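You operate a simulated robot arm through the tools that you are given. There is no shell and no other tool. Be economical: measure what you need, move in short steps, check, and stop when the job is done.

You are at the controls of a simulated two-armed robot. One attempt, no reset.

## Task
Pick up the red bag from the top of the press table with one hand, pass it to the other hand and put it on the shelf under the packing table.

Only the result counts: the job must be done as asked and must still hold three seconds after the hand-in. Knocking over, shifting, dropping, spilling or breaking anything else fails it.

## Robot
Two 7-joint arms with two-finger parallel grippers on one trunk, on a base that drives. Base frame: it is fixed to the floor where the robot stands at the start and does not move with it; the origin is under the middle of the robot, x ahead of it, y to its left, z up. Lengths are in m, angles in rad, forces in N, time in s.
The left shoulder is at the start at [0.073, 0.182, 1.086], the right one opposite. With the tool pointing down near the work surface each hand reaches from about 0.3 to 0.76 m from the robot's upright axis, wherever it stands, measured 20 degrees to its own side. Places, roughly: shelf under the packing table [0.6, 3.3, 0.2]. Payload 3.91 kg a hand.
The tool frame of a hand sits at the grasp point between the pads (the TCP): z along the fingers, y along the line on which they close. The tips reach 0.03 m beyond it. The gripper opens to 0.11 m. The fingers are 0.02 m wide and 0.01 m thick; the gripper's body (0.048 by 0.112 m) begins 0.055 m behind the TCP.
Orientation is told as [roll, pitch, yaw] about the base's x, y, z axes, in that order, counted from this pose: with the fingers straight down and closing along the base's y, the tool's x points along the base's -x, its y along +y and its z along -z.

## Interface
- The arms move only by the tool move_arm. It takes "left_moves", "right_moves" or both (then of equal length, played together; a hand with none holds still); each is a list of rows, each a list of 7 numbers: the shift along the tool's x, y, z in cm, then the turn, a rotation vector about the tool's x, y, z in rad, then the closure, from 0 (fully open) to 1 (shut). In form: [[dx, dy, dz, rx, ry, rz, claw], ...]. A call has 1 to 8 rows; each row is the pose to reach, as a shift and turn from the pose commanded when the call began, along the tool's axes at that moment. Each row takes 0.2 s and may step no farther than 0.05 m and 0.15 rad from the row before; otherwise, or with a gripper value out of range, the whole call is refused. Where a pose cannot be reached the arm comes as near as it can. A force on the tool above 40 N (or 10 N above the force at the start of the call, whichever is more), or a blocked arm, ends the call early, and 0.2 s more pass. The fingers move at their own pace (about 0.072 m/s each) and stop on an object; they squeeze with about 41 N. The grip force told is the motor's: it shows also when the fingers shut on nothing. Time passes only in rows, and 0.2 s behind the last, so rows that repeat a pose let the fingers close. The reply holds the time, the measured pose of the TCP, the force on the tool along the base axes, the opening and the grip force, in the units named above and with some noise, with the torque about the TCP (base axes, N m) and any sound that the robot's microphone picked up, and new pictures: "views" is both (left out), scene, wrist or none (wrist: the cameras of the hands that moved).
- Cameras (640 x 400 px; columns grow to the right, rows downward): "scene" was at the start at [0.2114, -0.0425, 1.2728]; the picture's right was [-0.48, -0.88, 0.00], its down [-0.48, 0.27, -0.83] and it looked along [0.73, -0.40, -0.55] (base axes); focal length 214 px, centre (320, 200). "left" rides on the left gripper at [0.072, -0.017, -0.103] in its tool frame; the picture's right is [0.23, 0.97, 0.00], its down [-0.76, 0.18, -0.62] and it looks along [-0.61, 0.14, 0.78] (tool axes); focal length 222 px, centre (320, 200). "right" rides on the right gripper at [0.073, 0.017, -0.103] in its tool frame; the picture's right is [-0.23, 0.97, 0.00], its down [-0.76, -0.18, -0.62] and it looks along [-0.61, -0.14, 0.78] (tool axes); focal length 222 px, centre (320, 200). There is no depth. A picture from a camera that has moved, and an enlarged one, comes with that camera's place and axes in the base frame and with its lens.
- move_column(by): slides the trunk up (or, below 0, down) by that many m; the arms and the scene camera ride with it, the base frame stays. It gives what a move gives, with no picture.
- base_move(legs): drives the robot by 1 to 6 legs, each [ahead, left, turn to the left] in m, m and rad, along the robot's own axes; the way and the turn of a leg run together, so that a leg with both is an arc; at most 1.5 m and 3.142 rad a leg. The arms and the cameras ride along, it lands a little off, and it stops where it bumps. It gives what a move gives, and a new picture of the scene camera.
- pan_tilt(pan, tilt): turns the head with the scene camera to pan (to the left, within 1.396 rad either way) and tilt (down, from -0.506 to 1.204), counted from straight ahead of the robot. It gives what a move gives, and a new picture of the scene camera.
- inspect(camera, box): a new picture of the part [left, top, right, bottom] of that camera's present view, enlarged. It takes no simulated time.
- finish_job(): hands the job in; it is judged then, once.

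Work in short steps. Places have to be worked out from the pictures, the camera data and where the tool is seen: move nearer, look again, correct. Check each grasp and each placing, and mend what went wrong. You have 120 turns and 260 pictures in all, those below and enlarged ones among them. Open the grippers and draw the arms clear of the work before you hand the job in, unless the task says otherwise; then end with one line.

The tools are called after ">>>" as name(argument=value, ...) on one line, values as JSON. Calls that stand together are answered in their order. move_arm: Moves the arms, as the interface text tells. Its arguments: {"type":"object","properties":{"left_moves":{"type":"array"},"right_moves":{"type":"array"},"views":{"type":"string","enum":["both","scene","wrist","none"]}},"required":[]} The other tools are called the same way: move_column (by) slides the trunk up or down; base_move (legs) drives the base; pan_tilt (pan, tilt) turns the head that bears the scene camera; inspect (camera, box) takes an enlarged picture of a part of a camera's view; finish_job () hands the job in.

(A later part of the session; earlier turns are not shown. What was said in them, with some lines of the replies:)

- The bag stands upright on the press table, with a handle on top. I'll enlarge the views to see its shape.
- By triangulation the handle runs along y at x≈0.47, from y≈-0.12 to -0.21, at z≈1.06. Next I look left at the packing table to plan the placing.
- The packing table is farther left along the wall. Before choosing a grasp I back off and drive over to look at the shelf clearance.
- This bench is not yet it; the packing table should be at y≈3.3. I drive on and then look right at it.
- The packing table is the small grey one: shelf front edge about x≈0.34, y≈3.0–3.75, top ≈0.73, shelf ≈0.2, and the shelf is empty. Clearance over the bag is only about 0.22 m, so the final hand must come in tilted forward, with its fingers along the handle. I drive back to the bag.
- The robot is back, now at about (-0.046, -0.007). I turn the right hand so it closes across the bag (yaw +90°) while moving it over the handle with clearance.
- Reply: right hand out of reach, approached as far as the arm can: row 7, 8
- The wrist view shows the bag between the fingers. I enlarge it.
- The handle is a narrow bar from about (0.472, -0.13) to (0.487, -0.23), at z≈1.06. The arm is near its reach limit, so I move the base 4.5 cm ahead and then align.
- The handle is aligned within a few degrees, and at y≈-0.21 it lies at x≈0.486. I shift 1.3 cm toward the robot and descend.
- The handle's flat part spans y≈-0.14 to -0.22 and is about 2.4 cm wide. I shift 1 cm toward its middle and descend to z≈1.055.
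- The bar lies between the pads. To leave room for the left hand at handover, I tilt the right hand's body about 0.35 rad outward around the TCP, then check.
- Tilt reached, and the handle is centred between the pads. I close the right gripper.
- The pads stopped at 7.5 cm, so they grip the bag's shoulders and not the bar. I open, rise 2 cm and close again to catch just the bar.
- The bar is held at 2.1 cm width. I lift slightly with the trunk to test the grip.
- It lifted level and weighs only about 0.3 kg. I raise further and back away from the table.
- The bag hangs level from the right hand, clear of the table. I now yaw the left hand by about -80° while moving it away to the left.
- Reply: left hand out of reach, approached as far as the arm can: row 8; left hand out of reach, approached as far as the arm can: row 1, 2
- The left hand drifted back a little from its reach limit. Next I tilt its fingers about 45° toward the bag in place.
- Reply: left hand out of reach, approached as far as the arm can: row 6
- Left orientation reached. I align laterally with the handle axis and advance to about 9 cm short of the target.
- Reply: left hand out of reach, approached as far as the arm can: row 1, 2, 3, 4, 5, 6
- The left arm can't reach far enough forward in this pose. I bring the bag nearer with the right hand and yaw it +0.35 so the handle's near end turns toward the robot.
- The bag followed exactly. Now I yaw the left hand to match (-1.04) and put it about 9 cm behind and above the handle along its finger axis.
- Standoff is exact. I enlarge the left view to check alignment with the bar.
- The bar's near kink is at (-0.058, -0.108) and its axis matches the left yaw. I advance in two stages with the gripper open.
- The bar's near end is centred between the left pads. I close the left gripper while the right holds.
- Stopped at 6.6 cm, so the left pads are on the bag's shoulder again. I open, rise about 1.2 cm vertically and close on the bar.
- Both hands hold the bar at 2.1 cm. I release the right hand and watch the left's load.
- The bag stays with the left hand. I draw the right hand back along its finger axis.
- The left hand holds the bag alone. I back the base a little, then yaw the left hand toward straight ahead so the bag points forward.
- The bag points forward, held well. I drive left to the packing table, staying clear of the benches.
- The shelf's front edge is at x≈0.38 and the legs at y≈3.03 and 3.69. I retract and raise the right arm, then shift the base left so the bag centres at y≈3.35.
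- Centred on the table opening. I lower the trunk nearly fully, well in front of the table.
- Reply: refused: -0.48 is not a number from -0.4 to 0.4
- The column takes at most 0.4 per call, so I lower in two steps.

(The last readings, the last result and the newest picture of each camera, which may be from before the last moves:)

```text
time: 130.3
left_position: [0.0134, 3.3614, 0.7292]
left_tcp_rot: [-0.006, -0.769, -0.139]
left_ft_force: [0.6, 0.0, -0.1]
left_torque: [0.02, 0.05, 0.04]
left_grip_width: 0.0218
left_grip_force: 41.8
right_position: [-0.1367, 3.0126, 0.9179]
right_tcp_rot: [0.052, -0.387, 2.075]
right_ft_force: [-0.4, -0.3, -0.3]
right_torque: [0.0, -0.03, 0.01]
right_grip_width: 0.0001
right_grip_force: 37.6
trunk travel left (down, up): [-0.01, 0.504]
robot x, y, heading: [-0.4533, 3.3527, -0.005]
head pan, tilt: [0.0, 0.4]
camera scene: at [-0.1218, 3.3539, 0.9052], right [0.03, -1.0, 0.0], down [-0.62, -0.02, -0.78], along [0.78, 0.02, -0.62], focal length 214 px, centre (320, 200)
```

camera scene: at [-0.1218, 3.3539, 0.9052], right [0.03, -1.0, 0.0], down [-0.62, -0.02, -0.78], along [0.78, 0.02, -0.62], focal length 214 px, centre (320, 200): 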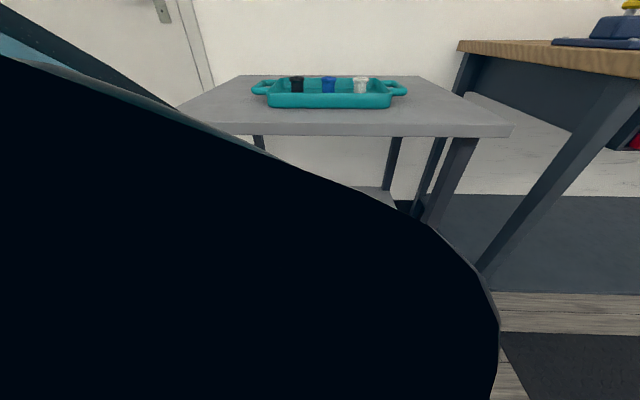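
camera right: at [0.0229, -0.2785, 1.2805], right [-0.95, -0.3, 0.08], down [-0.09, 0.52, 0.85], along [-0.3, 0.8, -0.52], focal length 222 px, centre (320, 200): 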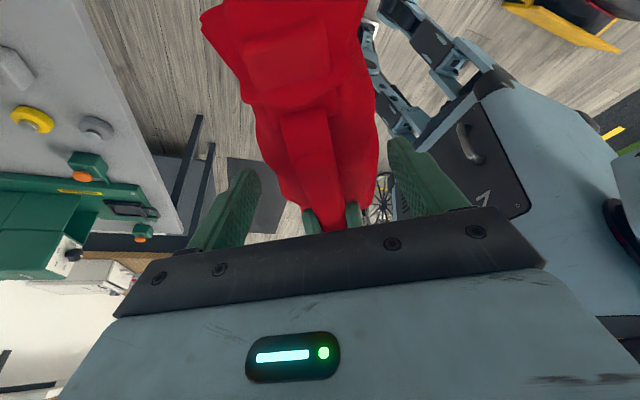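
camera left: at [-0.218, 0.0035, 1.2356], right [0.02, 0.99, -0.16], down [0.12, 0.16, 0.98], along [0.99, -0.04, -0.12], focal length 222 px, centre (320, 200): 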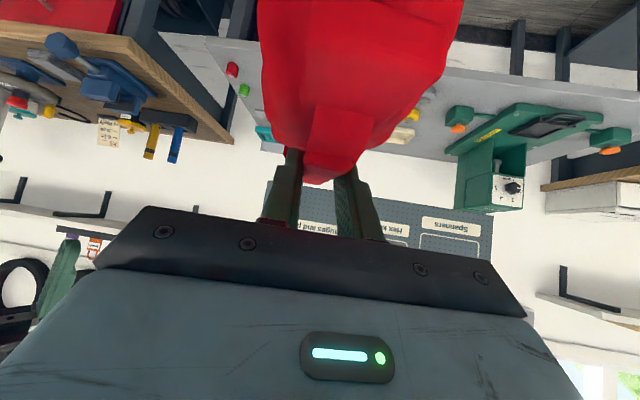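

The scene camera is now blocked by the left arm, but the table top and tray are seen. I lower the left hand by arm motion (and slightly forward) in front of the shelf, and look through the wrist camera.

>>> move_arm(left_moves=[[1.95, 0.1, 3.43, 0, 0, 0, 1], [3.9, 0.3, 6.86, 0, 0, 0, 1], [5.85, 0.4, 10.3, 0, 0, 0, 1]])

```text
time: 131.1
left_position: [0.0335, 3.352, 0.6203]
left_tcp_rot: [0.001, -0.794, -0.194]
left_ft_force: [1.0, -0.6, 0.3]
left_torque: [0.01, 0.03, -0.02]
left_grip_width: 0.0217
left_grip_force: 41.2
right_position: [-0.1365, 3.0117, 0.9175]
right_tcp_rot: [0.052, -0.388, 2.076]
right_ft_force: [-0.3, -0.4, 0.3]
right_torque: [0.02, -0.03, 0.0]
right_grip_width: 0.0
right_grip_force: 37.5
trunk travel left (down, up): [-0.01, 0.504]
robot x, y, heading: [-0.457, 3.3561, -0.002]
head pan, tilt: [0.0, 0.4]
camera scene: at [-0.115, 3.3511, 0.9293], right [0.0, -1.0, 0.0], down [-0.39, 0.0, -0.92], along [0.92, 0.0, -0.39], focal length 214 px, centre (320, 200)
camera left: at [-0.0925, 3.3574, 0.6416], right [0.03, 0.99, -0.16], down [0.12, 0.16, 0.98], along [0.99, -0.05, -0.12], focal length 222 px, centre (320, 200)
```

scene: 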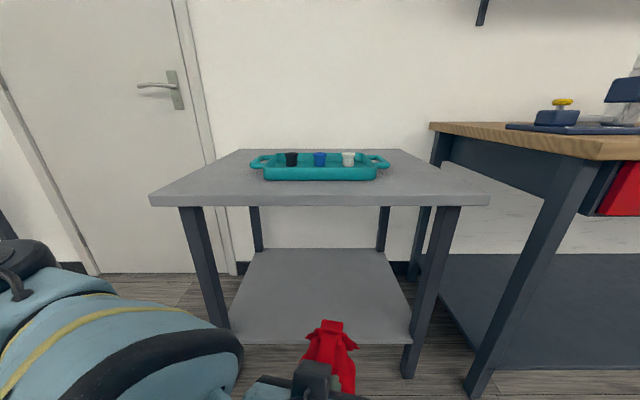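
left: 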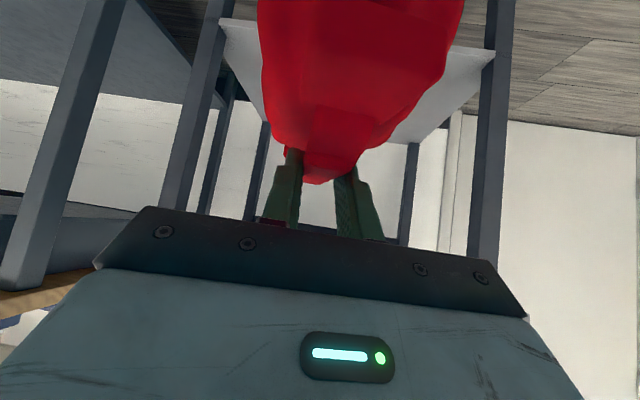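

A clear view now: the table's underside is z≈0.72 and the shelf front edge x≈0.37, z≈0.2. I lower to TCP z≈0.52, extend a bit and straighten the yaw, still in front of the shelf.

>>> move_arm(left_moves=[[0.4, 0.4, 3.1, -0.034, 0, -0.033, 1], [0.8, 0.8, 6.3, -0.068, 0, -0.066, 1], [1.2, 1.2, 9.4, -0.1, 0, -0.1, 1], [1.63, 1.54, 12.6, -0.135, 0, -0.133, 1]])

```text
time: 132.1
left_position: [0.1119, 3.3515, 0.5193]
left_tcp_rot: [0.0, -0.791, -0.005]
left_ft_force: [-0.3, 1.3, 0.0]
left_torque: [-0.01, 0.08, -0.02]
left_grip_width: 0.0217
left_grip_force: 41.1
right_position: [-0.1361, 3.0137, 0.918]
right_tcp_rot: [0.052, -0.386, 2.077]
right_ft_force: [0.2, -0.4, 0.4]
right_torque: [0.0, 0.02, 0.01]
right_grip_width: 0.0
right_grip_force: 38.2
trunk travel left (down, up): [-0.01, 0.504]
robot x, y, heading: [-0.4535, 3.3499, -0.006]
head pan, tilt: [0.0, 0.4]
camera scene: at [-0.1151, 3.3511, 0.9293], right [0.0, -1.0, 0.0], down [-0.39, 0.0, -0.92], along [0.92, 0.0, -0.39], focal length 214 px, centre (320, 200)
camera left: at [-0.0115, 3.3343, 0.5402], right [-0.16, 0.97, -0.16], down [0.09, 0.18, 0.98], along [0.98, 0.14, -0.12], focal length 222 px, centre (320, 200)
```

scene: 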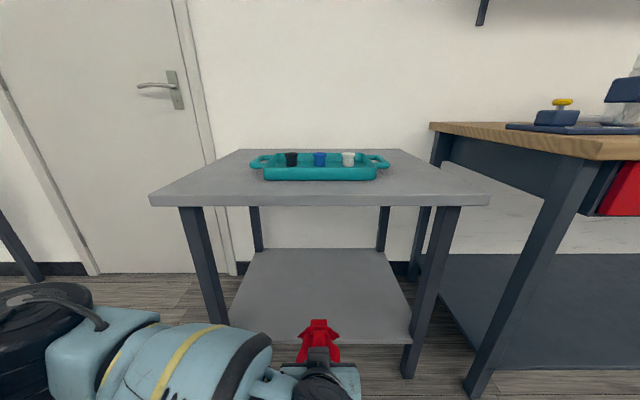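
left: 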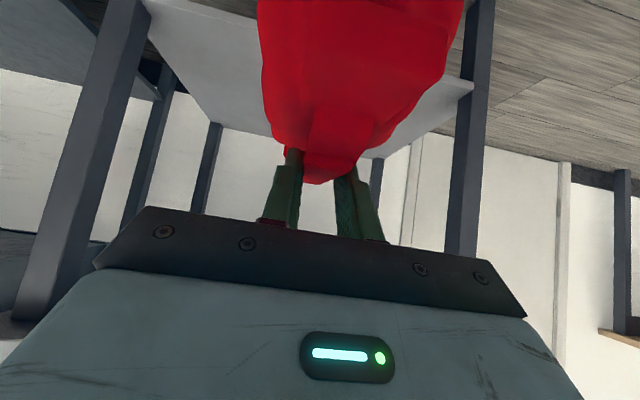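

Before entering, I tilt the head down to see how far the wrist and forearm stick up relative to the table edge.

>>> pan_tilt(pan=0.3, tilt=0.95)

```text
time: 133.0
left_position: [0.1125, 3.3513, 0.5196]
left_tcp_rot: [0.001, -0.79, -0.003]
left_ft_force: [0.3, 0.4, -0.3]
left_torque: [-0.03, 0.06, -0.03]
left_grip_width: 0.0218
left_grip_force: 41.2
right_position: [-0.1364, 3.0137, 0.9183]
right_tcp_rot: [0.053, -0.387, 2.078]
right_ft_force: [-0.2, -0.7, -0.3]
right_torque: [0.0, -0.01, 0.0]
right_grip_width: 0.0002
right_grip_force: 37.9
trunk travel left (down, up): [-0.01, 0.504]
robot x, y, heading: [-0.4549, 3.3484, 0.0]
head pan, tilt: [0.3, 0.949]
camera scene: at [-0.1382, 3.3726, 0.8827], right [0.29, -0.96, 0.0], down [-0.78, -0.24, -0.58], along [0.56, 0.17, -0.81], focal length 214 px, centre (320, 200)
```

scene: 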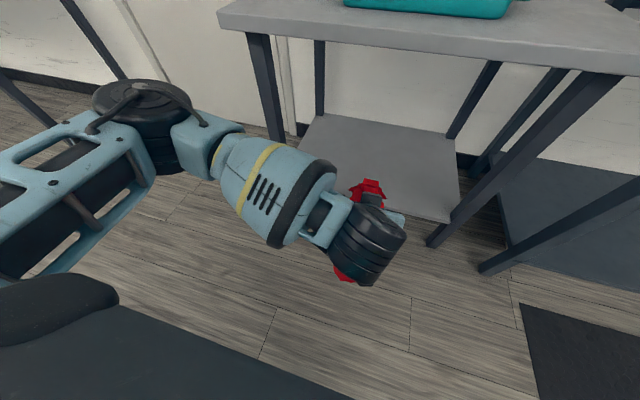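

The elbow flares forward-left and would hit the table leg if I just drove in. I back the base 0.2 m and extend the arm forward instead, to pull the elbow in.

>>> base_move(legs=[[-0.2, 0, 0]])

>>> move_arm(left_moves=[[-2.93, 0, 2.96, 0, 0, 0, 1], [-5.86, 0, 5.92, 0, 0, 0, 1], [-8.8, 0, 8.87, 0, 0, 0, 1], [-11.7, 0, 11.8, 0, 0, 0, 1], [-14.7, 0, 14.8, 0, 0, 0, 1], [-17.6, 0, 17.75, 0, 0, 0, 1]])

```text
time: 134.6
left_position: [-0.085, 3.3544, 0.5202]
left_tcp_rot: [0.002, -0.791, -0.002]
left_ft_force: [0.7, 0.2, -0.9]
left_torque: [-0.02, 0.09, 0.01]
left_grip_width: 0.0214
left_grip_force: 41.0
right_position: [-0.3335, 3.0143, 0.917]
right_tcp_rot: [0.052, -0.388, 2.077]
right_ft_force: [0.4, -0.6, 0.5]
right_torque: [-0.02, -0.06, -0.02]
right_grip_width: 0.0
right_grip_force: 37.5
trunk travel left (down, up): [-0.01, 0.504]
robot x, y, heading: [-0.6501, 3.3533, -0.006]
head pan, tilt: [0.3, 0.949]
camera scene: at [-0.3355, 3.3737, 0.8828], right [0.29, -0.96, 0.0], down [-0.78, -0.24, -0.58], along [0.56, 0.17, -0.81], focal length 214 px, centre (320, 200)
```

scene: 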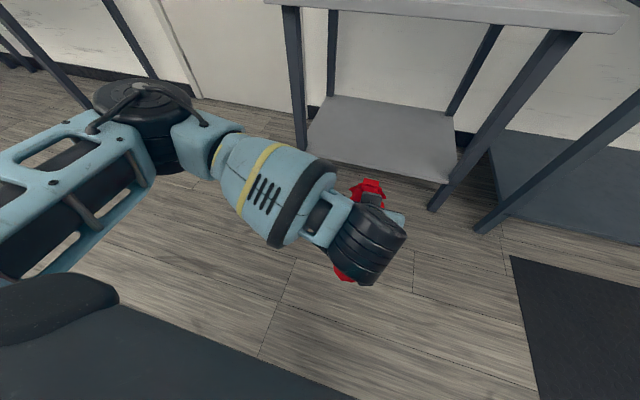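

```text
time: 136.0
left_position: [0.1645, 3.354, 0.5212]
left_tcp_rot: [-0.001, -0.791, -0.003]
left_ft_force: [0.0, 0.8, -0.7]
left_torque: [-0.01, 0.04, 0.01]
left_grip_width: 0.0217
left_grip_force: 40.9
right_position: [-0.3339, 3.015, 0.9171]
right_tcp_rot: [0.052, -0.388, 2.078]
right_ft_force: [-0.8, -0.1, -0.2]
right_torque: [0.01, 0.02, -0.01]
right_grip_width: 0.0001
right_grip_force: 37.9
trunk travel left (down, up): [-0.01, 0.504]
robot x, y, heading: [-0.6525, 3.3522, -0.006]
head pan, tilt: [0.3, 0.949]
camera scene: at [-0.3351, 3.3736, 0.8826], right [0.29, -0.96, 0.0], down [-0.78, -0.24, -0.58], along [0.56, 0.17, -0.81], focal length 214 px, centre (320, 200)
camera left: at [0.0397, 3.3355, 0.5414], right [-0.16, 0.97, -0.16], down [0.09, 0.18, 0.98], along [0.98, 0.14, -0.12], focal length 222 px, centre (320, 200)
```

scene: 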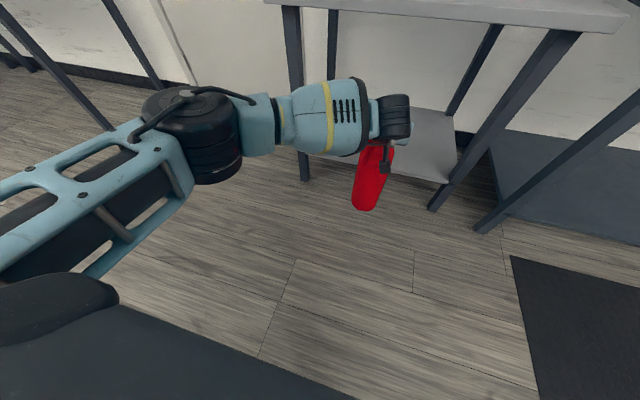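
left: 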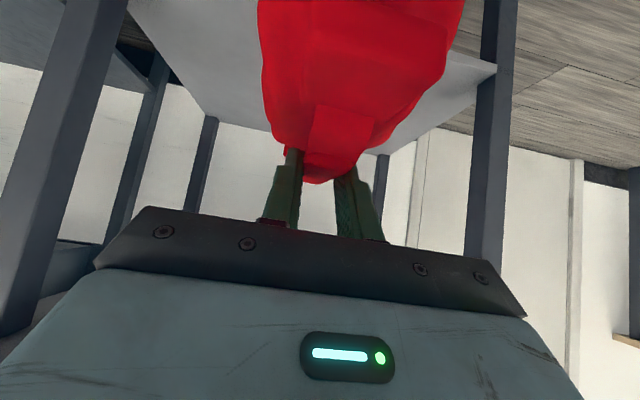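

The arm extended fully and the elbow pulled in. I drive forward 0.15 m and look again.

>>> base_move(legs=[[0.15, 0, 0]])

>>> inspect(camera="left", box=[0, 0, 640, 400])

>>> pan_tilt(pan=0.2, tilt=0.6)

```text
time: 137.4
left_position: [0.3135, 3.3535, 0.5187]
left_tcp_rot: [0.003, -0.791, -0.005]
left_ft_force: [-0.2, 0.5, -0.1]
left_torque: [-0.01, 0.04, -0.02]
left_grip_width: 0.0218
left_grip_force: 40.8
right_position: [-0.1818, 3.0129, 0.9168]
right_tcp_rot: [0.05, -0.387, 2.076]
right_ft_force: [0.2, 0.2, -0.1]
right_torque: [0.0, 0.01, 0.0]
right_grip_width: 0.0
right_grip_force: 37.7
trunk travel left (down, up): [-0.01, 0.504]
robot x, y, heading: [-0.5012, 3.3552, -0.007]
head pan, tilt: [0.3, 0.949]
camera scene: at [-0.1849, 3.3726, 0.8826], right [0.29, -0.96, 0.0], down [-0.78, -0.24, -0.58], along [0.56, 0.17, -0.81], focal length 214 px, centre (320, 200)
```

scene: 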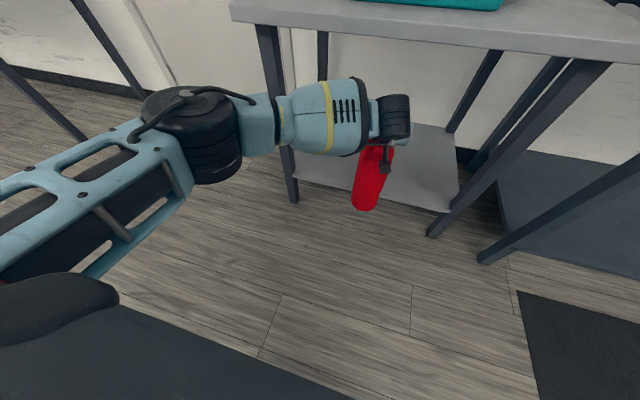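

```text
1.00 times, centred on (320, 200) of left (not enlarged: the box is as wide or as high as the picture)
camera zoom: at [0.1897, 3.3338, 0.5414], right [-0.16, 0.97, -0.16], down [0.09, 0.18, 0.98], along [0.98, 0.14, -0.12], focal length 222 px, centre (320, 200)
```

zoom: 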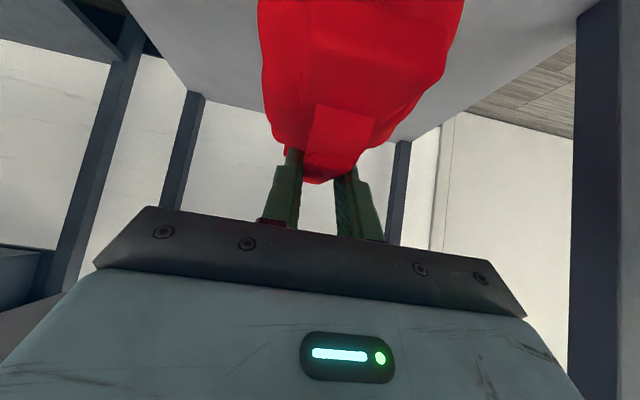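

```text
time: 138.2
left_position: [0.3127, 3.3522, 0.521]
left_tcp_rot: [0.003, -0.79, -0.003]
left_ft_force: [0.5, -0.6, -0.7]
left_torque: [-0.01, 0.07, -0.03]
left_grip_width: 0.0217
left_grip_force: 41.2
right_position: [-0.1832, 3.0134, 0.918]
right_tcp_rot: [0.054, -0.387, 2.078]
right_ft_force: [0.1, -0.1, 0.4]
right_torque: [0.0, 0.0, 0.03]
right_grip_width: 0.0
right_grip_force: 37.9
trunk travel left (down, up): [-0.01, 0.504]
robot x, y, heading: [-0.4991, 3.3493, -0.001]
head pan, tilt: [0.201, 0.6]
camera scene: at [-0.168, 3.3687, 0.911], right [0.2, -0.98, 0.0], down [-0.55, -0.11, -0.82], along [0.81, 0.16, -0.57], focal length 214 px, centre (320, 200)
```

scene: 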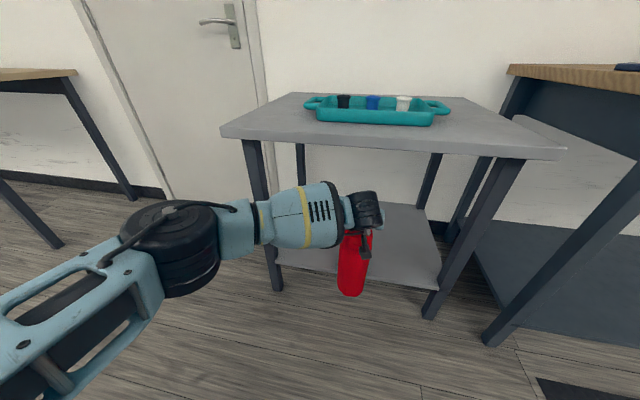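

The forearm top is about 0.71 at TCP height 0.52 and the table underside about 0.72. I lower 1 cm and drive in 0.115 m, which keeps the forearm's crown in front of the table edge.

>>> move_arm(left_moves=[[0.71, 0, 0.7, 0, 0, 0, 1]], views="none")

>>> base_move(legs=[[0.07, 0, 0]])

>>> inspect(camera="scene", box=[220, 110, 460, 310])

```text
time: 138.6
left_position: [0.3128, 3.3524, 0.5096]
left_tcp_rot: [0.002, -0.79, -0.003]
left_ft_force: [-1.4, -0.5, -0.7]
left_torque: [-0.01, 0.11, -0.01]
left_grip_width: 0.0216
left_grip_force: 41.2
right_position: [-0.1834, 3.0133, 0.9182]
right_tcp_rot: [0.053, -0.387, 2.077]
right_ft_force: [0.0, 0.0, -0.1]
right_torque: [-0.03, 0.02, 0.01]
right_grip_width: 0.0
right_grip_force: 37.7
trunk travel left (down, up): [-0.01, 0.504]
robot x, y, heading: [-0.501, 3.3548, -0.003]
head pan, tilt: [0.201, 0.6]
```

```text
time: 139.7
left_position: [0.382, 3.3535, 0.5102]
left_tcp_rot: [0.003, -0.792, -0.004]
left_ft_force: [0.8, -0.2, 0.0]
left_torque: [0.0, 0.06, -0.03]
left_grip_width: 0.0215
left_grip_force: 40.8
right_position: [-0.1135, 3.0137, 0.918]
right_tcp_rot: [0.053, -0.388, 2.077]
right_ft_force: [-0.3, -0.8, -0.4]
right_torque: [-0.01, -0.02, 0.02]
right_grip_width: 0.0
right_grip_force: 37.9
trunk travel left (down, up): [-0.01, 0.504]
robot x, y, heading: [-0.4319, 3.3533, -0.005]
head pan, tilt: [0.201, 0.6]
camera scene: at [-0.099, 3.3687, 0.9109], right [0.2, -0.98, 0.0], down [-0.55, -0.11, -0.82], along [0.81, 0.16, -0.57], focal length 214 px, centre (320, 200)
```

scene: 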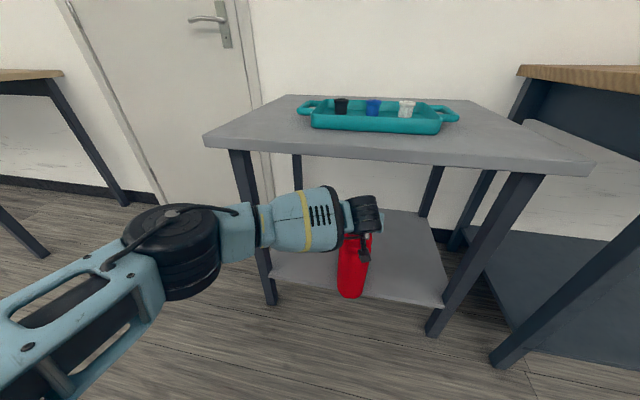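

```text
2.00 times, centred on (340, 210) of scene
camera zoom: at [-0.099, 3.3687, 0.9109], right [0.2, -0.98, 0.0], down [-0.55, -0.11, -0.82], along [0.81, 0.16, -0.57], focal length 429 px, centre (280, 180)
```

zoom: 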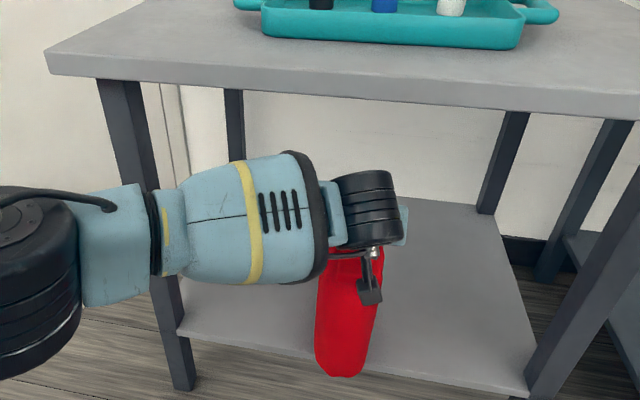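

Clear so far: forearm below the table edge, bag bottom above the shelf. I go in another 6 cm.

>>> base_move(legs=[[0.06, 0, 0]])

>>> inspect(camera="scene", box=[220, 110, 460, 310])

```text
time: 140.6
left_position: [0.4432, 3.353, 0.511]
left_tcp_rot: [0.003, -0.79, -0.003]
left_ft_force: [0.2, 1.2, -0.5]
left_torque: [0.02, 0.05, 0.01]
left_grip_width: 0.0217
left_grip_force: 40.7
right_position: [-0.0539, 3.0134, 0.918]
right_tcp_rot: [0.051, -0.387, 2.077]
right_ft_force: [0.3, 0.0, 0.1]
right_torque: [0.0, 0.02, 0.02]
right_grip_width: 0.0
right_grip_force: 37.2
trunk travel left (down, up): [-0.01, 0.504]
robot x, y, heading: [-0.3721, 3.3513, -0.008]
head pan, tilt: [0.201, 0.6]
camera scene: at [-0.0389, 3.3686, 0.9109], right [0.2, -0.98, 0.0], down [-0.55, -0.11, -0.82], along [0.81, 0.16, -0.57], focal length 214 px, centre (320, 200)
```

scene: 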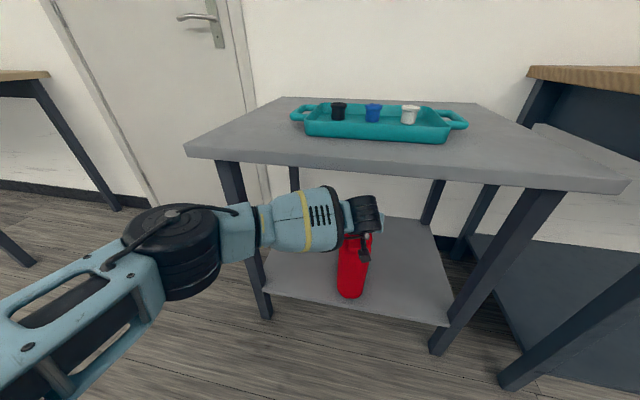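

```text
2.00 times, centred on (340, 210) of scene
camera zoom: at [-0.0389, 3.3686, 0.9109], right [0.2, -0.98, 0.0], down [-0.55, -0.11, -0.82], along [0.81, 0.16, -0.57], focal length 429 px, centre (280, 180)
```

zoom: 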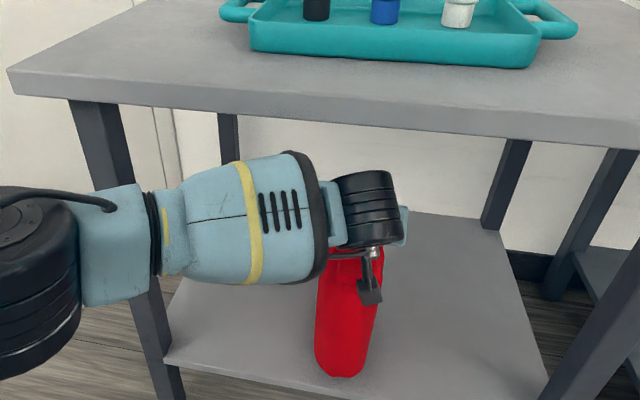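

There is 2–3 cm of clearance everywhere. I lower 1.2 cm and go in 4 cm more, so the whole bag is over the shelf.

>>> move_arm(left_moves=[[0.85, 0, 0.85, 0, 0, 0, 1]], views="none")

>>> base_move(legs=[[0.04, 0, 0]])

>>> inspect(camera="scene", box=[220, 110, 460, 310])

```text
time: 141.0
left_position: [0.4421, 3.353, 0.498]
left_tcp_rot: [0.003, -0.789, -0.002]
left_ft_force: [-0.2, 0.3, -0.1]
left_torque: [0.02, 0.11, 0.0]
left_grip_width: 0.0218
left_grip_force: 40.5
right_position: [-0.0539, 3.0134, 0.9178]
right_tcp_rot: [0.052, -0.387, 2.08]
right_ft_force: [0.0, 0.3, 0.3]
right_torque: [-0.02, -0.03, -0.01]
right_grip_width: 0.0
right_grip_force: 37.3
trunk travel left (down, up): [-0.01, 0.504]
robot x, y, heading: [-0.3755, 3.3543, -0.005]
head pan, tilt: [0.201, 0.6]
```

```text
time: 141.9
left_position: [0.481, 3.3522, 0.4985]
left_tcp_rot: [0.002, -0.789, -0.003]
left_ft_force: [-0.2, 0.3, 0.2]
left_torque: [0.02, 0.08, -0.01]
left_grip_width: 0.0217
left_grip_force: 41.2
right_position: [-0.0141, 3.0132, 0.9173]
right_tcp_rot: [0.051, -0.387, 2.077]
right_ft_force: [-0.8, 1.0, 0.1]
right_torque: [-0.02, 0.04, 0.02]
right_grip_width: 0.0001
right_grip_force: 37.9
trunk travel left (down, up): [-0.01, 0.504]
robot x, y, heading: [-0.334, 3.3531, -0.002]
head pan, tilt: [0.201, 0.6]
camera scene: at [0.0006, 3.3684, 0.911], right [0.2, -0.98, 0.0], down [-0.55, -0.11, -0.82], along [0.81, 0.16, -0.57], focal length 214 px, centre (320, 200)
```

scene: 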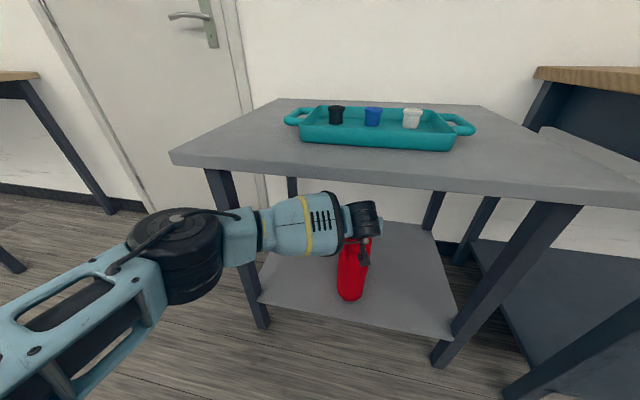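

```text
2.00 times, centred on (340, 210) of scene
camera zoom: at [0.0006, 3.3684, 0.911], right [0.2, -0.98, 0.0], down [-0.55, -0.11, -0.82], along [0.81, 0.16, -0.57], focal length 429 px, centre (280, 180)
```

zoom: 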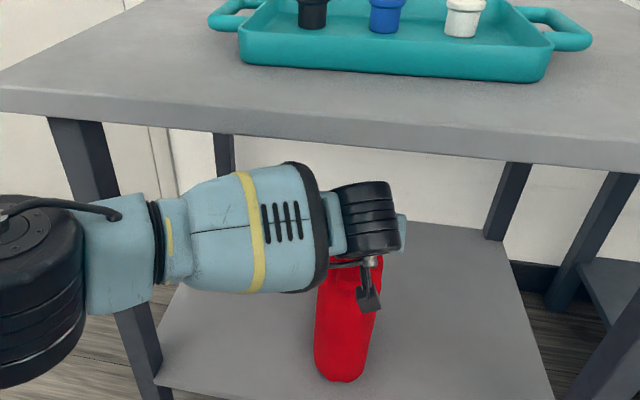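

The bag is now fully over the shelf. I lower in small steps and watch the vertical force.

>>> move_arm(left_moves=[[0.35, 0, 0.35, 0, 0, 0, 1], [0.71, 0, 0.7, 0, 0, 0, 1], [0.71, 0, 0.7, 0, 0, 0, 1]], views="none")

>>> move_arm(left_moves=[[0.35, 0, 0.35, 0, 0, 0, 1], [0.35, 0, 0.35, 0, 0, 0, 1]], views="scene")

```text
time: 142.7
left_position: [0.4835, 3.3522, 0.4962]
left_tcp_rot: [-0.002, -0.804, 0.002]
left_ft_force: [-2.3, 0.5, 11.7]
left_torque: [-0.27, 0.19, 0.0]
left_grip_width: 0.0217
left_grip_force: 40.5
right_position: [-0.0156, 3.0143, 0.9181]
right_tcp_rot: [0.051, -0.386, 2.079]
right_ft_force: [0.2, 0.4, -0.3]
right_torque: [0.02, 0.02, -0.04]
right_grip_width: 0.0001
right_grip_force: 37.0
trunk travel left (down, up): [-0.01, 0.504]
robot x, y, heading: [-0.3318, 3.347, -0.005]
head pan, tilt: [0.201, 0.6]
stopped in row 3 (left hand): the force on the tool passed its limit at 41 N (the readings are from after the stop); the commanded pose is now the measured one
```

```text
time: 143.3
left_position: [0.4828, 3.3526, 0.4954]
left_tcp_rot: [-0.004, -0.812, 0.0]
left_ft_force: [-7.9, 4.6, 38.1]
left_torque: [-0.06, 0.4, 0.01]
left_grip_width: 0.0217
left_grip_force: 41.6
right_position: [-0.0176, 3.0139, 0.919]
right_tcp_rot: [0.05, -0.384, 2.079]
right_ft_force: [-0.6, 0.2, 0.0]
right_torque: [-0.03, 0.02, -0.06]
right_grip_width: 0.0001
right_grip_force: 37.9
trunk travel left (down, up): [-0.01, 0.504]
robot x, y, heading: [-0.3336, 3.3529, 0.002]
head pan, tilt: [0.201, 0.6]
camera scene: at [-0.0033, 3.3689, 0.9124], right [0.2, -0.98, 0.0], down [-0.55, -0.11, -0.83], along [0.81, 0.16, -0.56], focal length 214 px, centre (320, 200)
```

scene: 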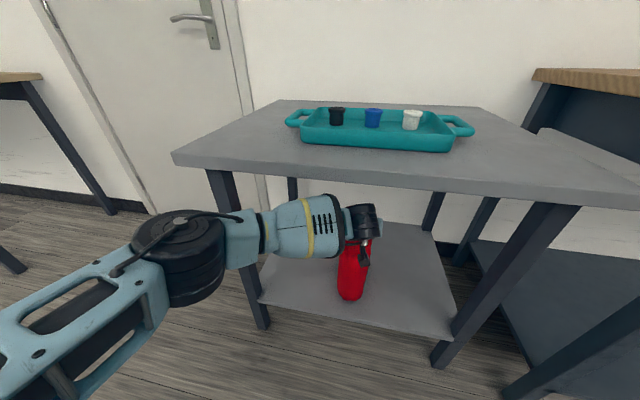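

The bag stands on the shelf (38 N of contact). I ease up by about 2 mm to relieve the press, then look.

>>> move_arm(left_moves=[[-0.25, 0, -0.25, 0, 0, 0, 1], [-0.25, 0, -0.25, 0, 0, 0, 1]])

>>> inspect(camera="scene", box=[260, 170, 460, 320])

```text
time: 143.9
left_position: [0.483, 3.3536, 0.4964]
left_tcp_rot: [-0.001, -0.809, -0.003]
left_ft_force: [0.2, 1.4, 24.3]
left_torque: [-0.09, -1.17, -0.13]
left_grip_width: 0.022
left_grip_force: 40.7
right_position: [-0.0174, 3.0125, 0.9182]
right_tcp_rot: [0.048, -0.385, 2.079]
right_ft_force: [1.4, -0.3, 0.8]
right_torque: [-0.01, -0.01, -0.03]
right_grip_width: 0.0
right_grip_force: 37.8
trunk travel left (down, up): [-0.01, 0.504]
robot x, y, heading: [-0.3317, 3.3524, -0.005]
head pan, tilt: [0.201, 0.6]
camera scene: at [-0.0019, 3.3686, 0.9119], right [0.2, -0.98, 0.0], down [-0.55, -0.11, -0.83], along [0.81, 0.16, -0.56], focal length 214 px, centre (320, 200)
camera left: at [0.3589, 3.3342, 0.5163], right [-0.15, 0.97, -0.16], down [0.08, 0.18, 0.98], along [0.98, 0.14, -0.1], focal length 222 px, centre (320, 200)
```

scene: 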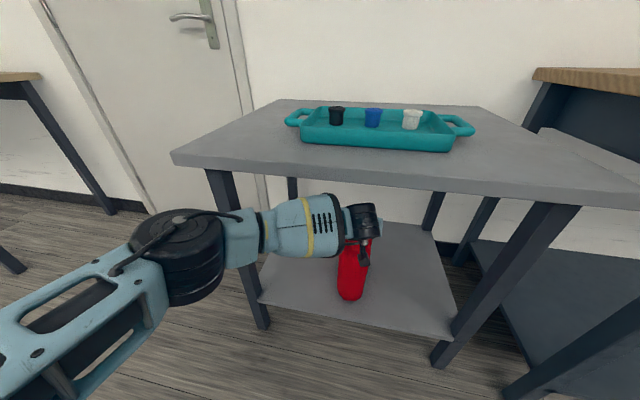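
left: 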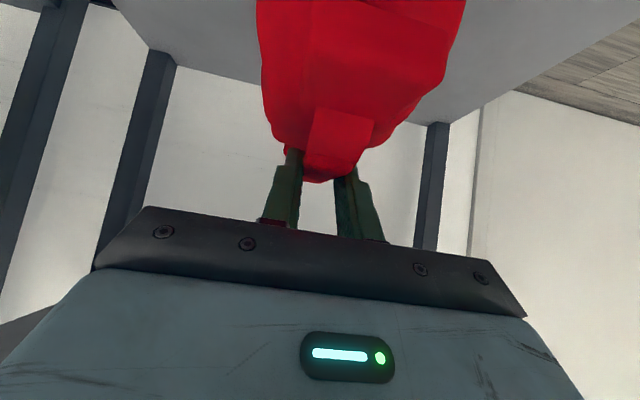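

```text
2.67 times, centred on (360, 245) of scene
camera zoom: at [-0.0019, 3.3686, 0.9119], right [0.2, -0.98, 0.0], down [-0.55, -0.11, -0.83], along [0.81, 0.16, -0.56], focal length 572 px, centre (213, 80)
```

zoom: 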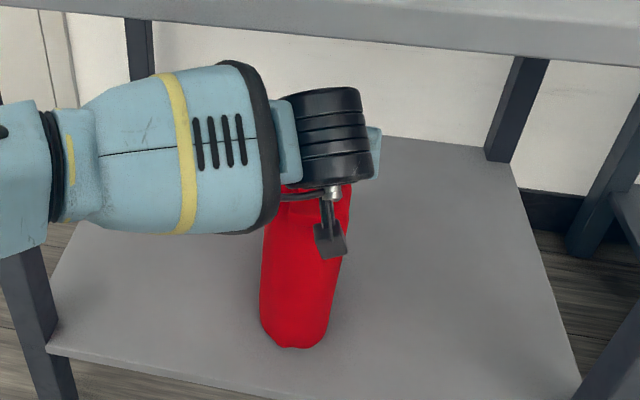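

It stands well inside the shelf edge, still pressed with 24 N. I ease up a little more.

>>> move_arm(left_moves=[[-0.2, 0, -0.2, 0, 0, 0, 1], [-0.2, 0, -0.2, 0, 0, 0, 1], [-0.2, 0, -0.2, 0, 0, 0, 1]], views="none")

```text
time: 144.7
left_position: [0.4827, 3.3531, 0.4977]
left_tcp_rot: [0.0, -0.803, -0.001]
left_ft_force: [8.1, -2.9, 14.5]
left_torque: [-0.1, -1.25, -0.11]
left_grip_width: 0.0216
left_grip_force: 40.8
right_position: [-0.0157, 3.0126, 0.9181]
right_tcp_rot: [0.05, -0.385, 2.079]
right_ft_force: [-0.6, 0.1, -0.7]
right_torque: [-0.02, -0.03, 0.0]
right_grip_width: 0.0
right_grip_force: 38.5
trunk travel left (down, up): [-0.01, 0.504]
robot x, y, heading: [-0.3329, 3.3521, -0.002]
head pan, tilt: [0.201, 0.6]
```

Load is falling. I ease 2 mm more.

>>> move_arm(left_moves=[[-0.2, 0, -0.2, 0, 0, 0, 1], [-0.2, 0, -0.2, 0, 0, 0, 1], [-0.2, 0, -0.2, 0, 0, 0, 1]], views="none")

```text
time: 145.5
left_position: [0.4813, 3.3528, 0.4979]
left_tcp_rot: [-0.001, -0.796, -0.001]
left_ft_force: [-0.7, -1.1, 2.0]
left_torque: [-0.04, -0.22, -0.11]
left_grip_width: 0.0219
left_grip_force: 40.7
right_position: [-0.0159, 3.0131, 0.9181]
right_tcp_rot: [0.053, -0.387, 2.079]
right_ft_force: [-0.3, -0.5, -0.8]
right_torque: [0.0, 0.03, 0.02]
right_grip_width: 0.0
right_grip_force: 37.7
trunk travel left (down, up): [-0.01, 0.504]
robot x, y, heading: [-0.3327, 3.3515, -0.0]
head pan, tilt: [0.201, 0.6]
```

The bag rests on the shelf with almost no load on the hand. I open the left gripper.

>>> move_arm(left_moves=[[0, 0, 0, 0, 0, 0, 0.7], [0, 0, 0, 0, 0, 0, 0.4], [0, 0, 0, 0, 0, 0, 0], [0, 0, 0, 0, 0, 0, 0], [0, 0, 0, 0, 0, 0, 0]])

>>> inspect(camera="left", box=[180, 0, 460, 220])

>>> inspect(camera="scene", box=[260, 170, 460, 320])

```text
time: 146.7
left_position: [0.4821, 3.3533, 0.4979]
left_tcp_rot: [0.0, -0.801, -0.002]
left_ft_force: [-0.1, 0.8, -0.2]
left_torque: [-0.01, 0.03, -0.03]
left_grip_width: 0.1101
left_grip_force: 0.0
right_position: [-0.0152, 3.0133, 0.9181]
right_tcp_rot: [0.052, -0.389, 2.079]
right_ft_force: [0.2, -0.2, 0.5]
right_torque: [0.0, 0.04, 0.0]
right_grip_width: 0.0
right_grip_force: 37.8
trunk travel left (down, up): [-0.01, 0.504]
robot x, y, heading: [-0.3295, 3.3478, -0.005]
head pan, tilt: [0.201, 0.6]
camera scene: at [0.0, 3.3686, 0.9112], right [0.2, -0.98, 0.0], down [-0.55, -0.11, -0.83], along [0.81, 0.16, -0.56], focal length 214 px, centre (320, 200)
camera left: at [0.3586, 3.3346, 0.5185], right [-0.16, 0.97, -0.16], down [0.08, 0.18, 0.98], along [0.98, 0.14, -0.11], focal length 222 px, centre (320, 200)
```

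scene: 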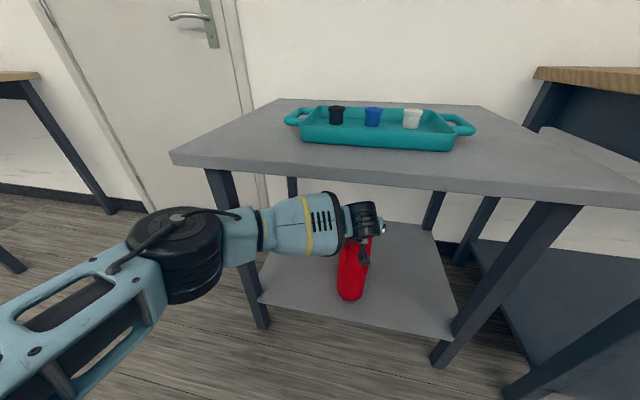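
left: 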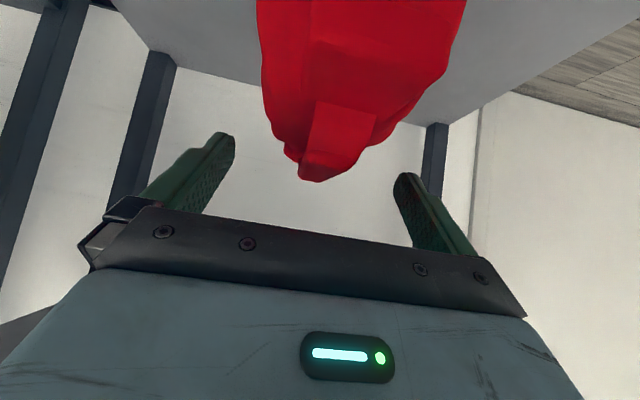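

```text
1.82 times, centred on (320, 110) of left
camera zoom: at [0.3586, 3.3346, 0.5185], right [-0.16, 0.97, -0.16], down [0.08, 0.18, 0.98], along [0.98, 0.14, -0.11], focal length 404 px, centre (320, 364)
```

zoom: 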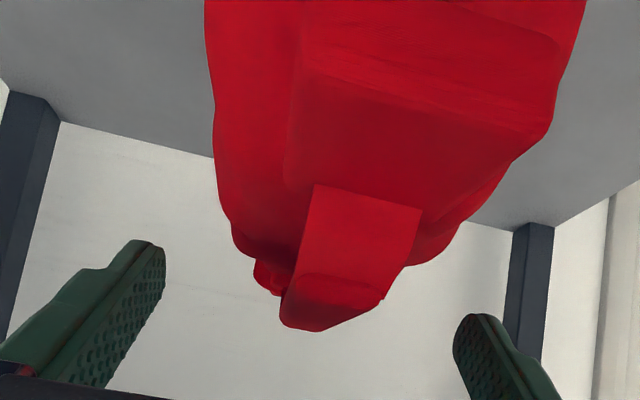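

```text
2.67 times, centred on (360, 245) of scene
camera zoom: at [0.0, 3.3686, 0.9112], right [0.2, -0.98, 0.0], down [-0.55, -0.11, -0.83], along [0.81, 0.16, -0.56], focal length 572 px, centre (213, 80)
```

zoom: 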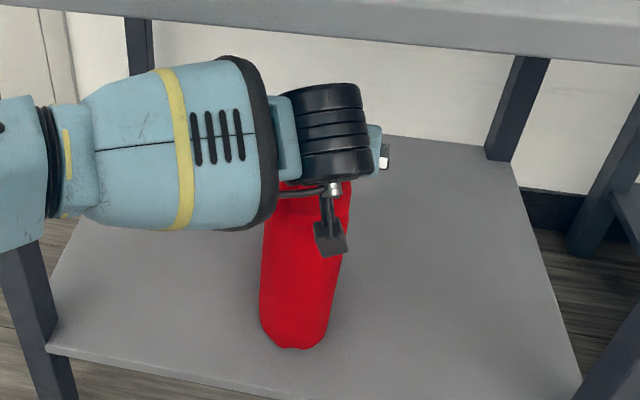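

The bag stands by itself. I raise about 0.8 cm and back the base straight out.

>>> move_arm(left_moves=[[-0.55, 0, -0.55, 0, 0, 0, 0]], views="none")

>>> base_move(legs=[[-0.08, 0, 0]])

>>> inspect(camera="left", box=[0, 0, 640, 400])

```text
time: 147.1
left_position: [0.4837, 3.3527, 0.5054]
left_tcp_rot: [-0.001, -0.801, -0.002]
left_ft_force: [0.6, -0.5, 0.3]
left_torque: [0.0, -0.04, 0.01]
left_grip_width: 0.11
left_grip_force: 0.0
right_position: [-0.0149, 3.0129, 0.9174]
right_tcp_rot: [0.055, -0.387, 2.078]
right_ft_force: [-0.2, 0.4, 0.8]
right_torque: [0.0, -0.01, -0.01]
right_grip_width: 0.0001
right_grip_force: 37.4
trunk travel left (down, up): [-0.01, 0.504]
robot x, y, heading: [-0.3306, 3.3502, -0.003]
head pan, tilt: [0.201, 0.6]
```

```text
time: 148.1
left_position: [0.4038, 3.3508, 0.5068]
left_tcp_rot: [0.001, -0.801, -0.002]
left_ft_force: [-0.2, 0.6, 0.5]
left_torque: [0.0, 0.04, 0.02]
left_grip_width: 0.1098
left_grip_force: 0.1
right_position: [-0.0943, 3.0133, 0.9182]
right_tcp_rot: [0.049, -0.385, 2.078]
right_ft_force: [0.2, 0.4, -1.5]
right_torque: [0.01, 0.0, -0.03]
right_grip_width: 0.0
right_grip_force: 37.9
trunk travel left (down, up): [-0.01, 0.504]
robot x, y, heading: [-0.4118, 3.3524, -0.003]
head pan, tilt: [0.201, 0.6]
camera scene: at [-0.0787, 3.3687, 0.9113], right [0.2, -0.98, 0.0], down [-0.55, -0.11, -0.83], along [0.81, 0.16, -0.56], focal length 214 px, centre (320, 200)
```

scene: 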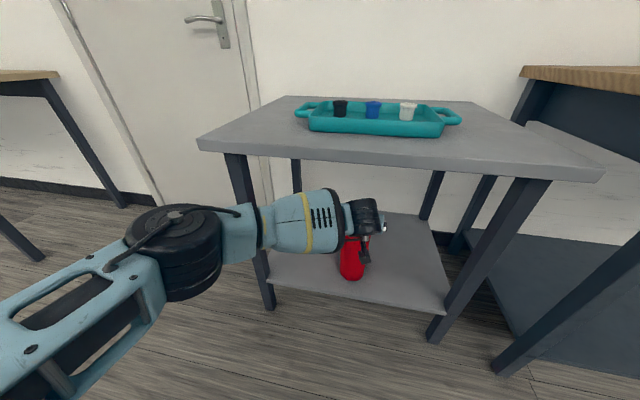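

```text
1.00 times, centred on (320, 200) of left (not enlarged: the box is as wide or as high as the picture)
camera zoom: at [0.2799, 3.3336, 0.5263], right [-0.16, 0.97, -0.16], down [0.08, 0.18, 0.98], along [0.98, 0.14, -0.11], focal length 222 px, centre (320, 200)
```

zoom: 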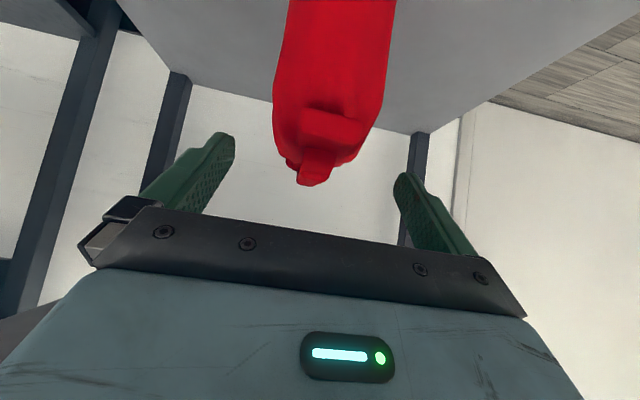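

The bag stayed upright and the hand is clear of it. I back fully out of the table and check the final state.

>>> base_move(legs=[[-0.4, 0, 0]])

>>> move_arm(right_moves=[[0, 0, 0, 0, 0, 0, 0.5], [0, 0, 0, 0, 0, 0, 0], [0, 0, 0, 0, 0, 0, 0], [0, 0, 0, 0, 0, 0, 0]], views="scene")

>>> inspect(camera="scene", box=[240, 80, 500, 280])

>>> inspect(camera="left", box=[160, 0, 500, 220])

```text
time: 150.7
left_position: [0.0161, 3.3546, 0.5028]
left_tcp_rot: [-0.003, -0.798, 0.004]
left_ft_force: [-0.1, -0.7, 0.9]
left_torque: [-0.01, 0.02, 0.02]
left_grip_width: 0.1101
left_grip_force: 0.1
right_position: [-0.4794, 3.0138, 0.9163]
right_tcp_rot: [0.053, -0.387, 2.08]
right_ft_force: [-0.4, -0.3, 0.3]
right_torque: [-0.02, 0.0, 0.02]
right_grip_width: 0.0
right_grip_force: 37.5
trunk travel left (down, up): [-0.01, 0.504]
robot x, y, heading: [-0.8036, 3.3505, 0.003]
head pan, tilt: [0.201, 0.6]
stopped in leg 1: the robot was blocked; the commanded pose is now the measured one
camera scene: at [-0.466, 3.37, 0.91], right [0.2, -0.98, 0.0], down [-0.56, -0.11, -0.82], along [0.81, 0.16, -0.57], focal length 214 px, centre (320, 200)
```

scene: 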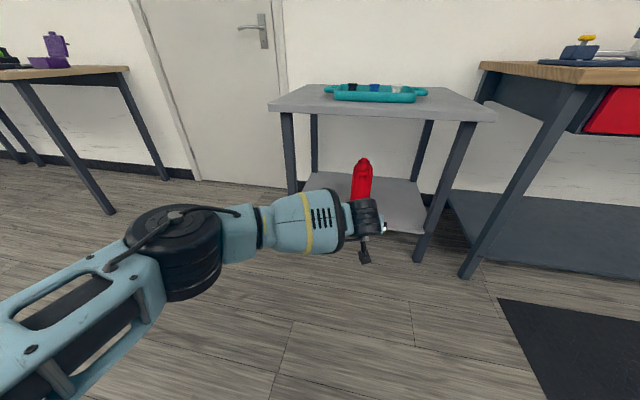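

```text
time: 151.7
left_position: [0.0165, 3.3548, 0.501]
left_tcp_rot: [-0.001, -0.796, 0.002]
left_ft_force: [-0.3, -0.4, -0.3]
left_torque: [0.02, 0.02, 0.02]
left_grip_width: 0.1103
left_grip_force: 0.0
right_position: [-0.4786, 3.0143, 0.9158]
right_tcp_rot: [0.057, -0.388, 2.08]
right_ft_force: [0.4, -0.4, -0.2]
right_torque: [0.01, 0.01, 0.02]
right_grip_width: 0.1101
right_grip_force: 0.1
trunk travel left (down, up): [-0.01, 0.504]
robot x, y, heading: [-0.8047, 3.3564, 0.003]
head pan, tilt: [0.201, 0.6]
camera scene: at [-0.4654, 3.3699, 0.9091], right [0.2, -0.98, 0.0], down [-0.56, -0.11, -0.82], along [0.81, 0.16, -0.57], focal length 214 px, centre (320, 200)
```

scene: 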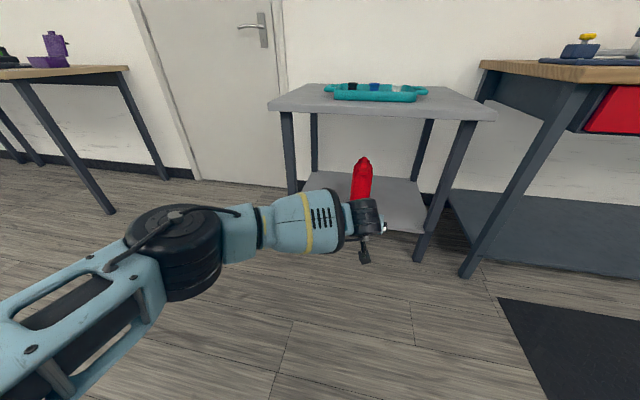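

```text
2.00 times, centred on (370, 180) of scene
camera zoom: at [-0.4654, 3.3699, 0.9091], right [0.2, -0.98, 0.0], down [-0.56, -0.11, -0.82], along [0.81, 0.16, -0.57], focal length 429 px, centre (220, 240)
```

zoom: 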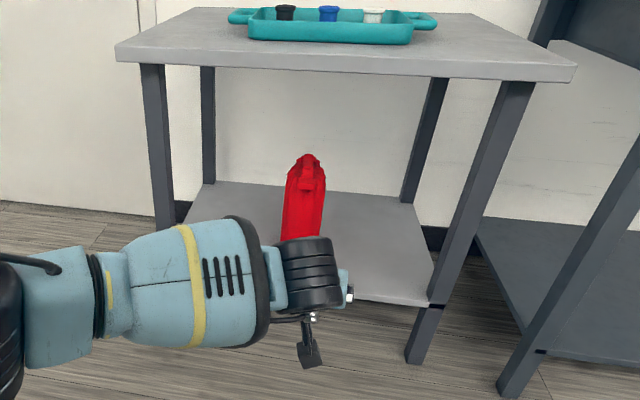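

```text
1.82 times, centred on (330, 110) of left
camera zoom: at [-0.1086, 3.3359, 0.5224], right [-0.16, 0.97, -0.16], down [0.09, 0.18, 0.98], along [0.98, 0.14, -0.11], focal length 404 px, centre (302, 364)
```

zoom: 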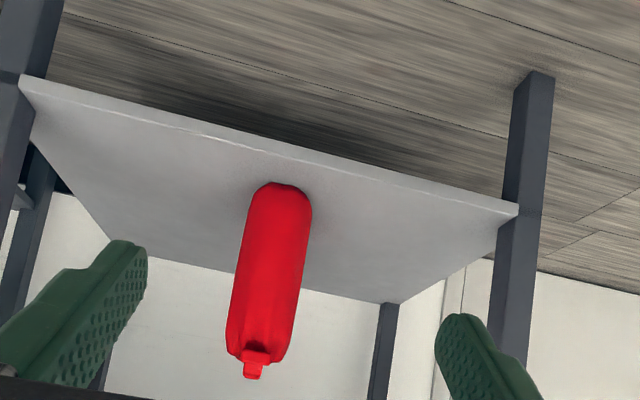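

The bag stands upright on the shelf. My backing was blocked by something behind, so I move 0.1 m forward off it and look to the side.

>>> base_move(legs=[[0.1, 0, 0]])

>>> pan_tilt(pan=-1.39, tilt=0.35)

>>> pan_tilt(pan=1.39, tilt=0.35)

```text
time: 152.8
left_position: [0.11, 3.356, 0.5042]
left_tcp_rot: [0.001, -0.798, 0.005]
left_ft_force: [0.6, -0.3, 0.1]
left_torque: [-0.04, -0.02, 0.02]
left_grip_width: 0.11
left_grip_force: 0.0
right_position: [-0.3848, 3.0136, 0.9172]
right_tcp_rot: [0.053, -0.386, 2.082]
right_ft_force: [0.1, -1.0, 1.2]
right_torque: [0.01, 0.02, 0.01]
right_grip_width: 0.1102
right_grip_force: 0.0
trunk travel left (down, up): [-0.01, 0.504]
robot x, y, heading: [-0.7041, 3.3508, 0.002]
head pan, tilt: [0.201, 0.6]
camera scene: at [-0.3722, 3.3698, 0.9111], right [0.2, -0.98, 0.0], down [-0.55, -0.11, -0.82], along [0.81, 0.17, -0.57], focal length 214 px, centre (320, 200)
```

scene: 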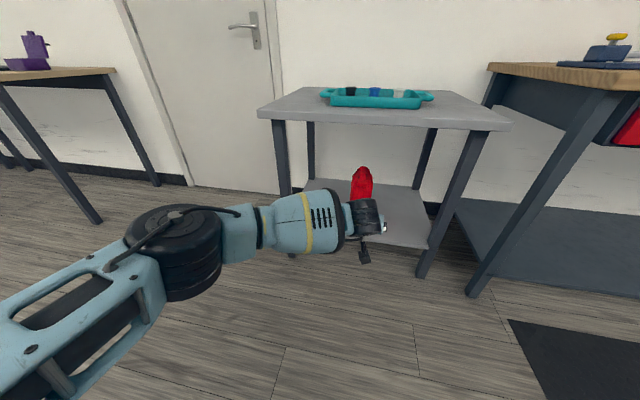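

```text
time: 154.4
left_position: [0.1101, 3.3556, 0.5049]
left_tcp_rot: [0.0, -0.802, 0.003]
left_ft_force: [0.6, 0.6, 0.0]
left_torque: [0.0, -0.02, 0.02]
left_grip_width: 0.11
left_grip_force: 0.1
right_position: [-0.3862, 3.0141, 0.9162]
right_tcp_rot: [0.053, -0.386, 2.082]
right_ft_force: [-0.5, 0.4, -0.5]
right_torque: [0.01, -0.01, -0.02]
right_grip_width: 0.1102
right_grip_force: 0.1
trunk travel left (down, up): [-0.01, 0.504]
robot x, y, heading: [-0.7068, 3.3519, 0.004]
head pan, tilt: [-1.389, 0.351]
camera scene: at [-0.442, 3.2605, 0.9339], right [-0.98, -0.18, 0.0], down [-0.06, 0.34, -0.94], along [0.17, -0.92, -0.34], focal length 214 px, centre (320, 200)
```

scene: 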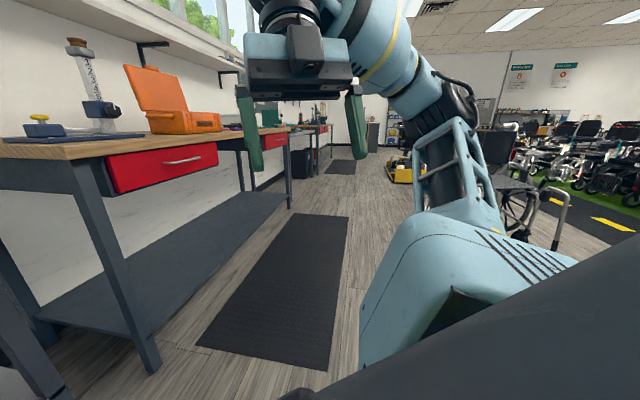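

```text
time: 156.9
left_position: [0.1106, 3.3551, 0.5058]
left_tcp_rot: [0.001, -0.8, 0.002]
left_ft_force: [0.4, 0.0, 1.2]
left_torque: [0.03, 0.0, -0.01]
left_grip_width: 0.11
left_grip_force: 0.1
right_position: [-0.3864, 3.0137, 0.9178]
right_tcp_rot: [0.055, -0.387, 2.083]
right_ft_force: [-0.3, 0.2, 0.3]
right_torque: [0.0, 0.02, -0.02]
right_grip_width: 0.1096
right_grip_force: 0.1
trunk travel left (down, up): [-0.01, 0.504]
robot x, y, heading: [-0.7042, 3.3495, 0.005]
head pan, tilt: [1.389, 0.351]
camera scene: at [-0.4424, 3.4436, 0.9339], right [0.98, -0.18, 0.0], down [-0.06, -0.34, -0.94], along [0.17, 0.92, -0.34], focal length 214 px, centre (320, 200)
```

scene: 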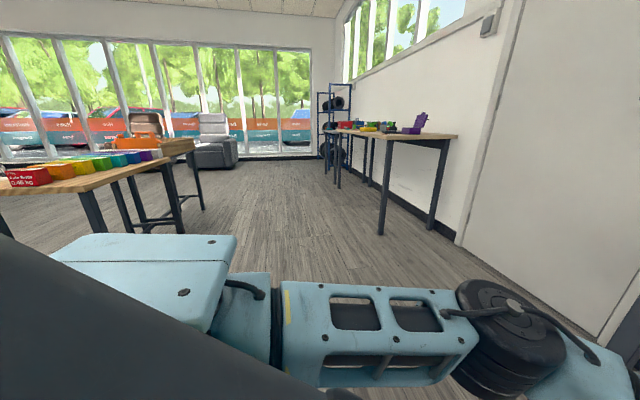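

The red bag is on the shelf under the packing table: picked up with the right hand, passed to the left, set upright and released. Both grippers are open and drawn clear, and everything in view looks undisturbed, so I hand in the job.

>>> finish_job()

```text
The job is handed in.
```

The red bag was picked up with the right hand, passed to the left and stands upright on the shelf under the packing table. While backing away the base bumped something behind it that I could not see; nothing in view was disturbed.
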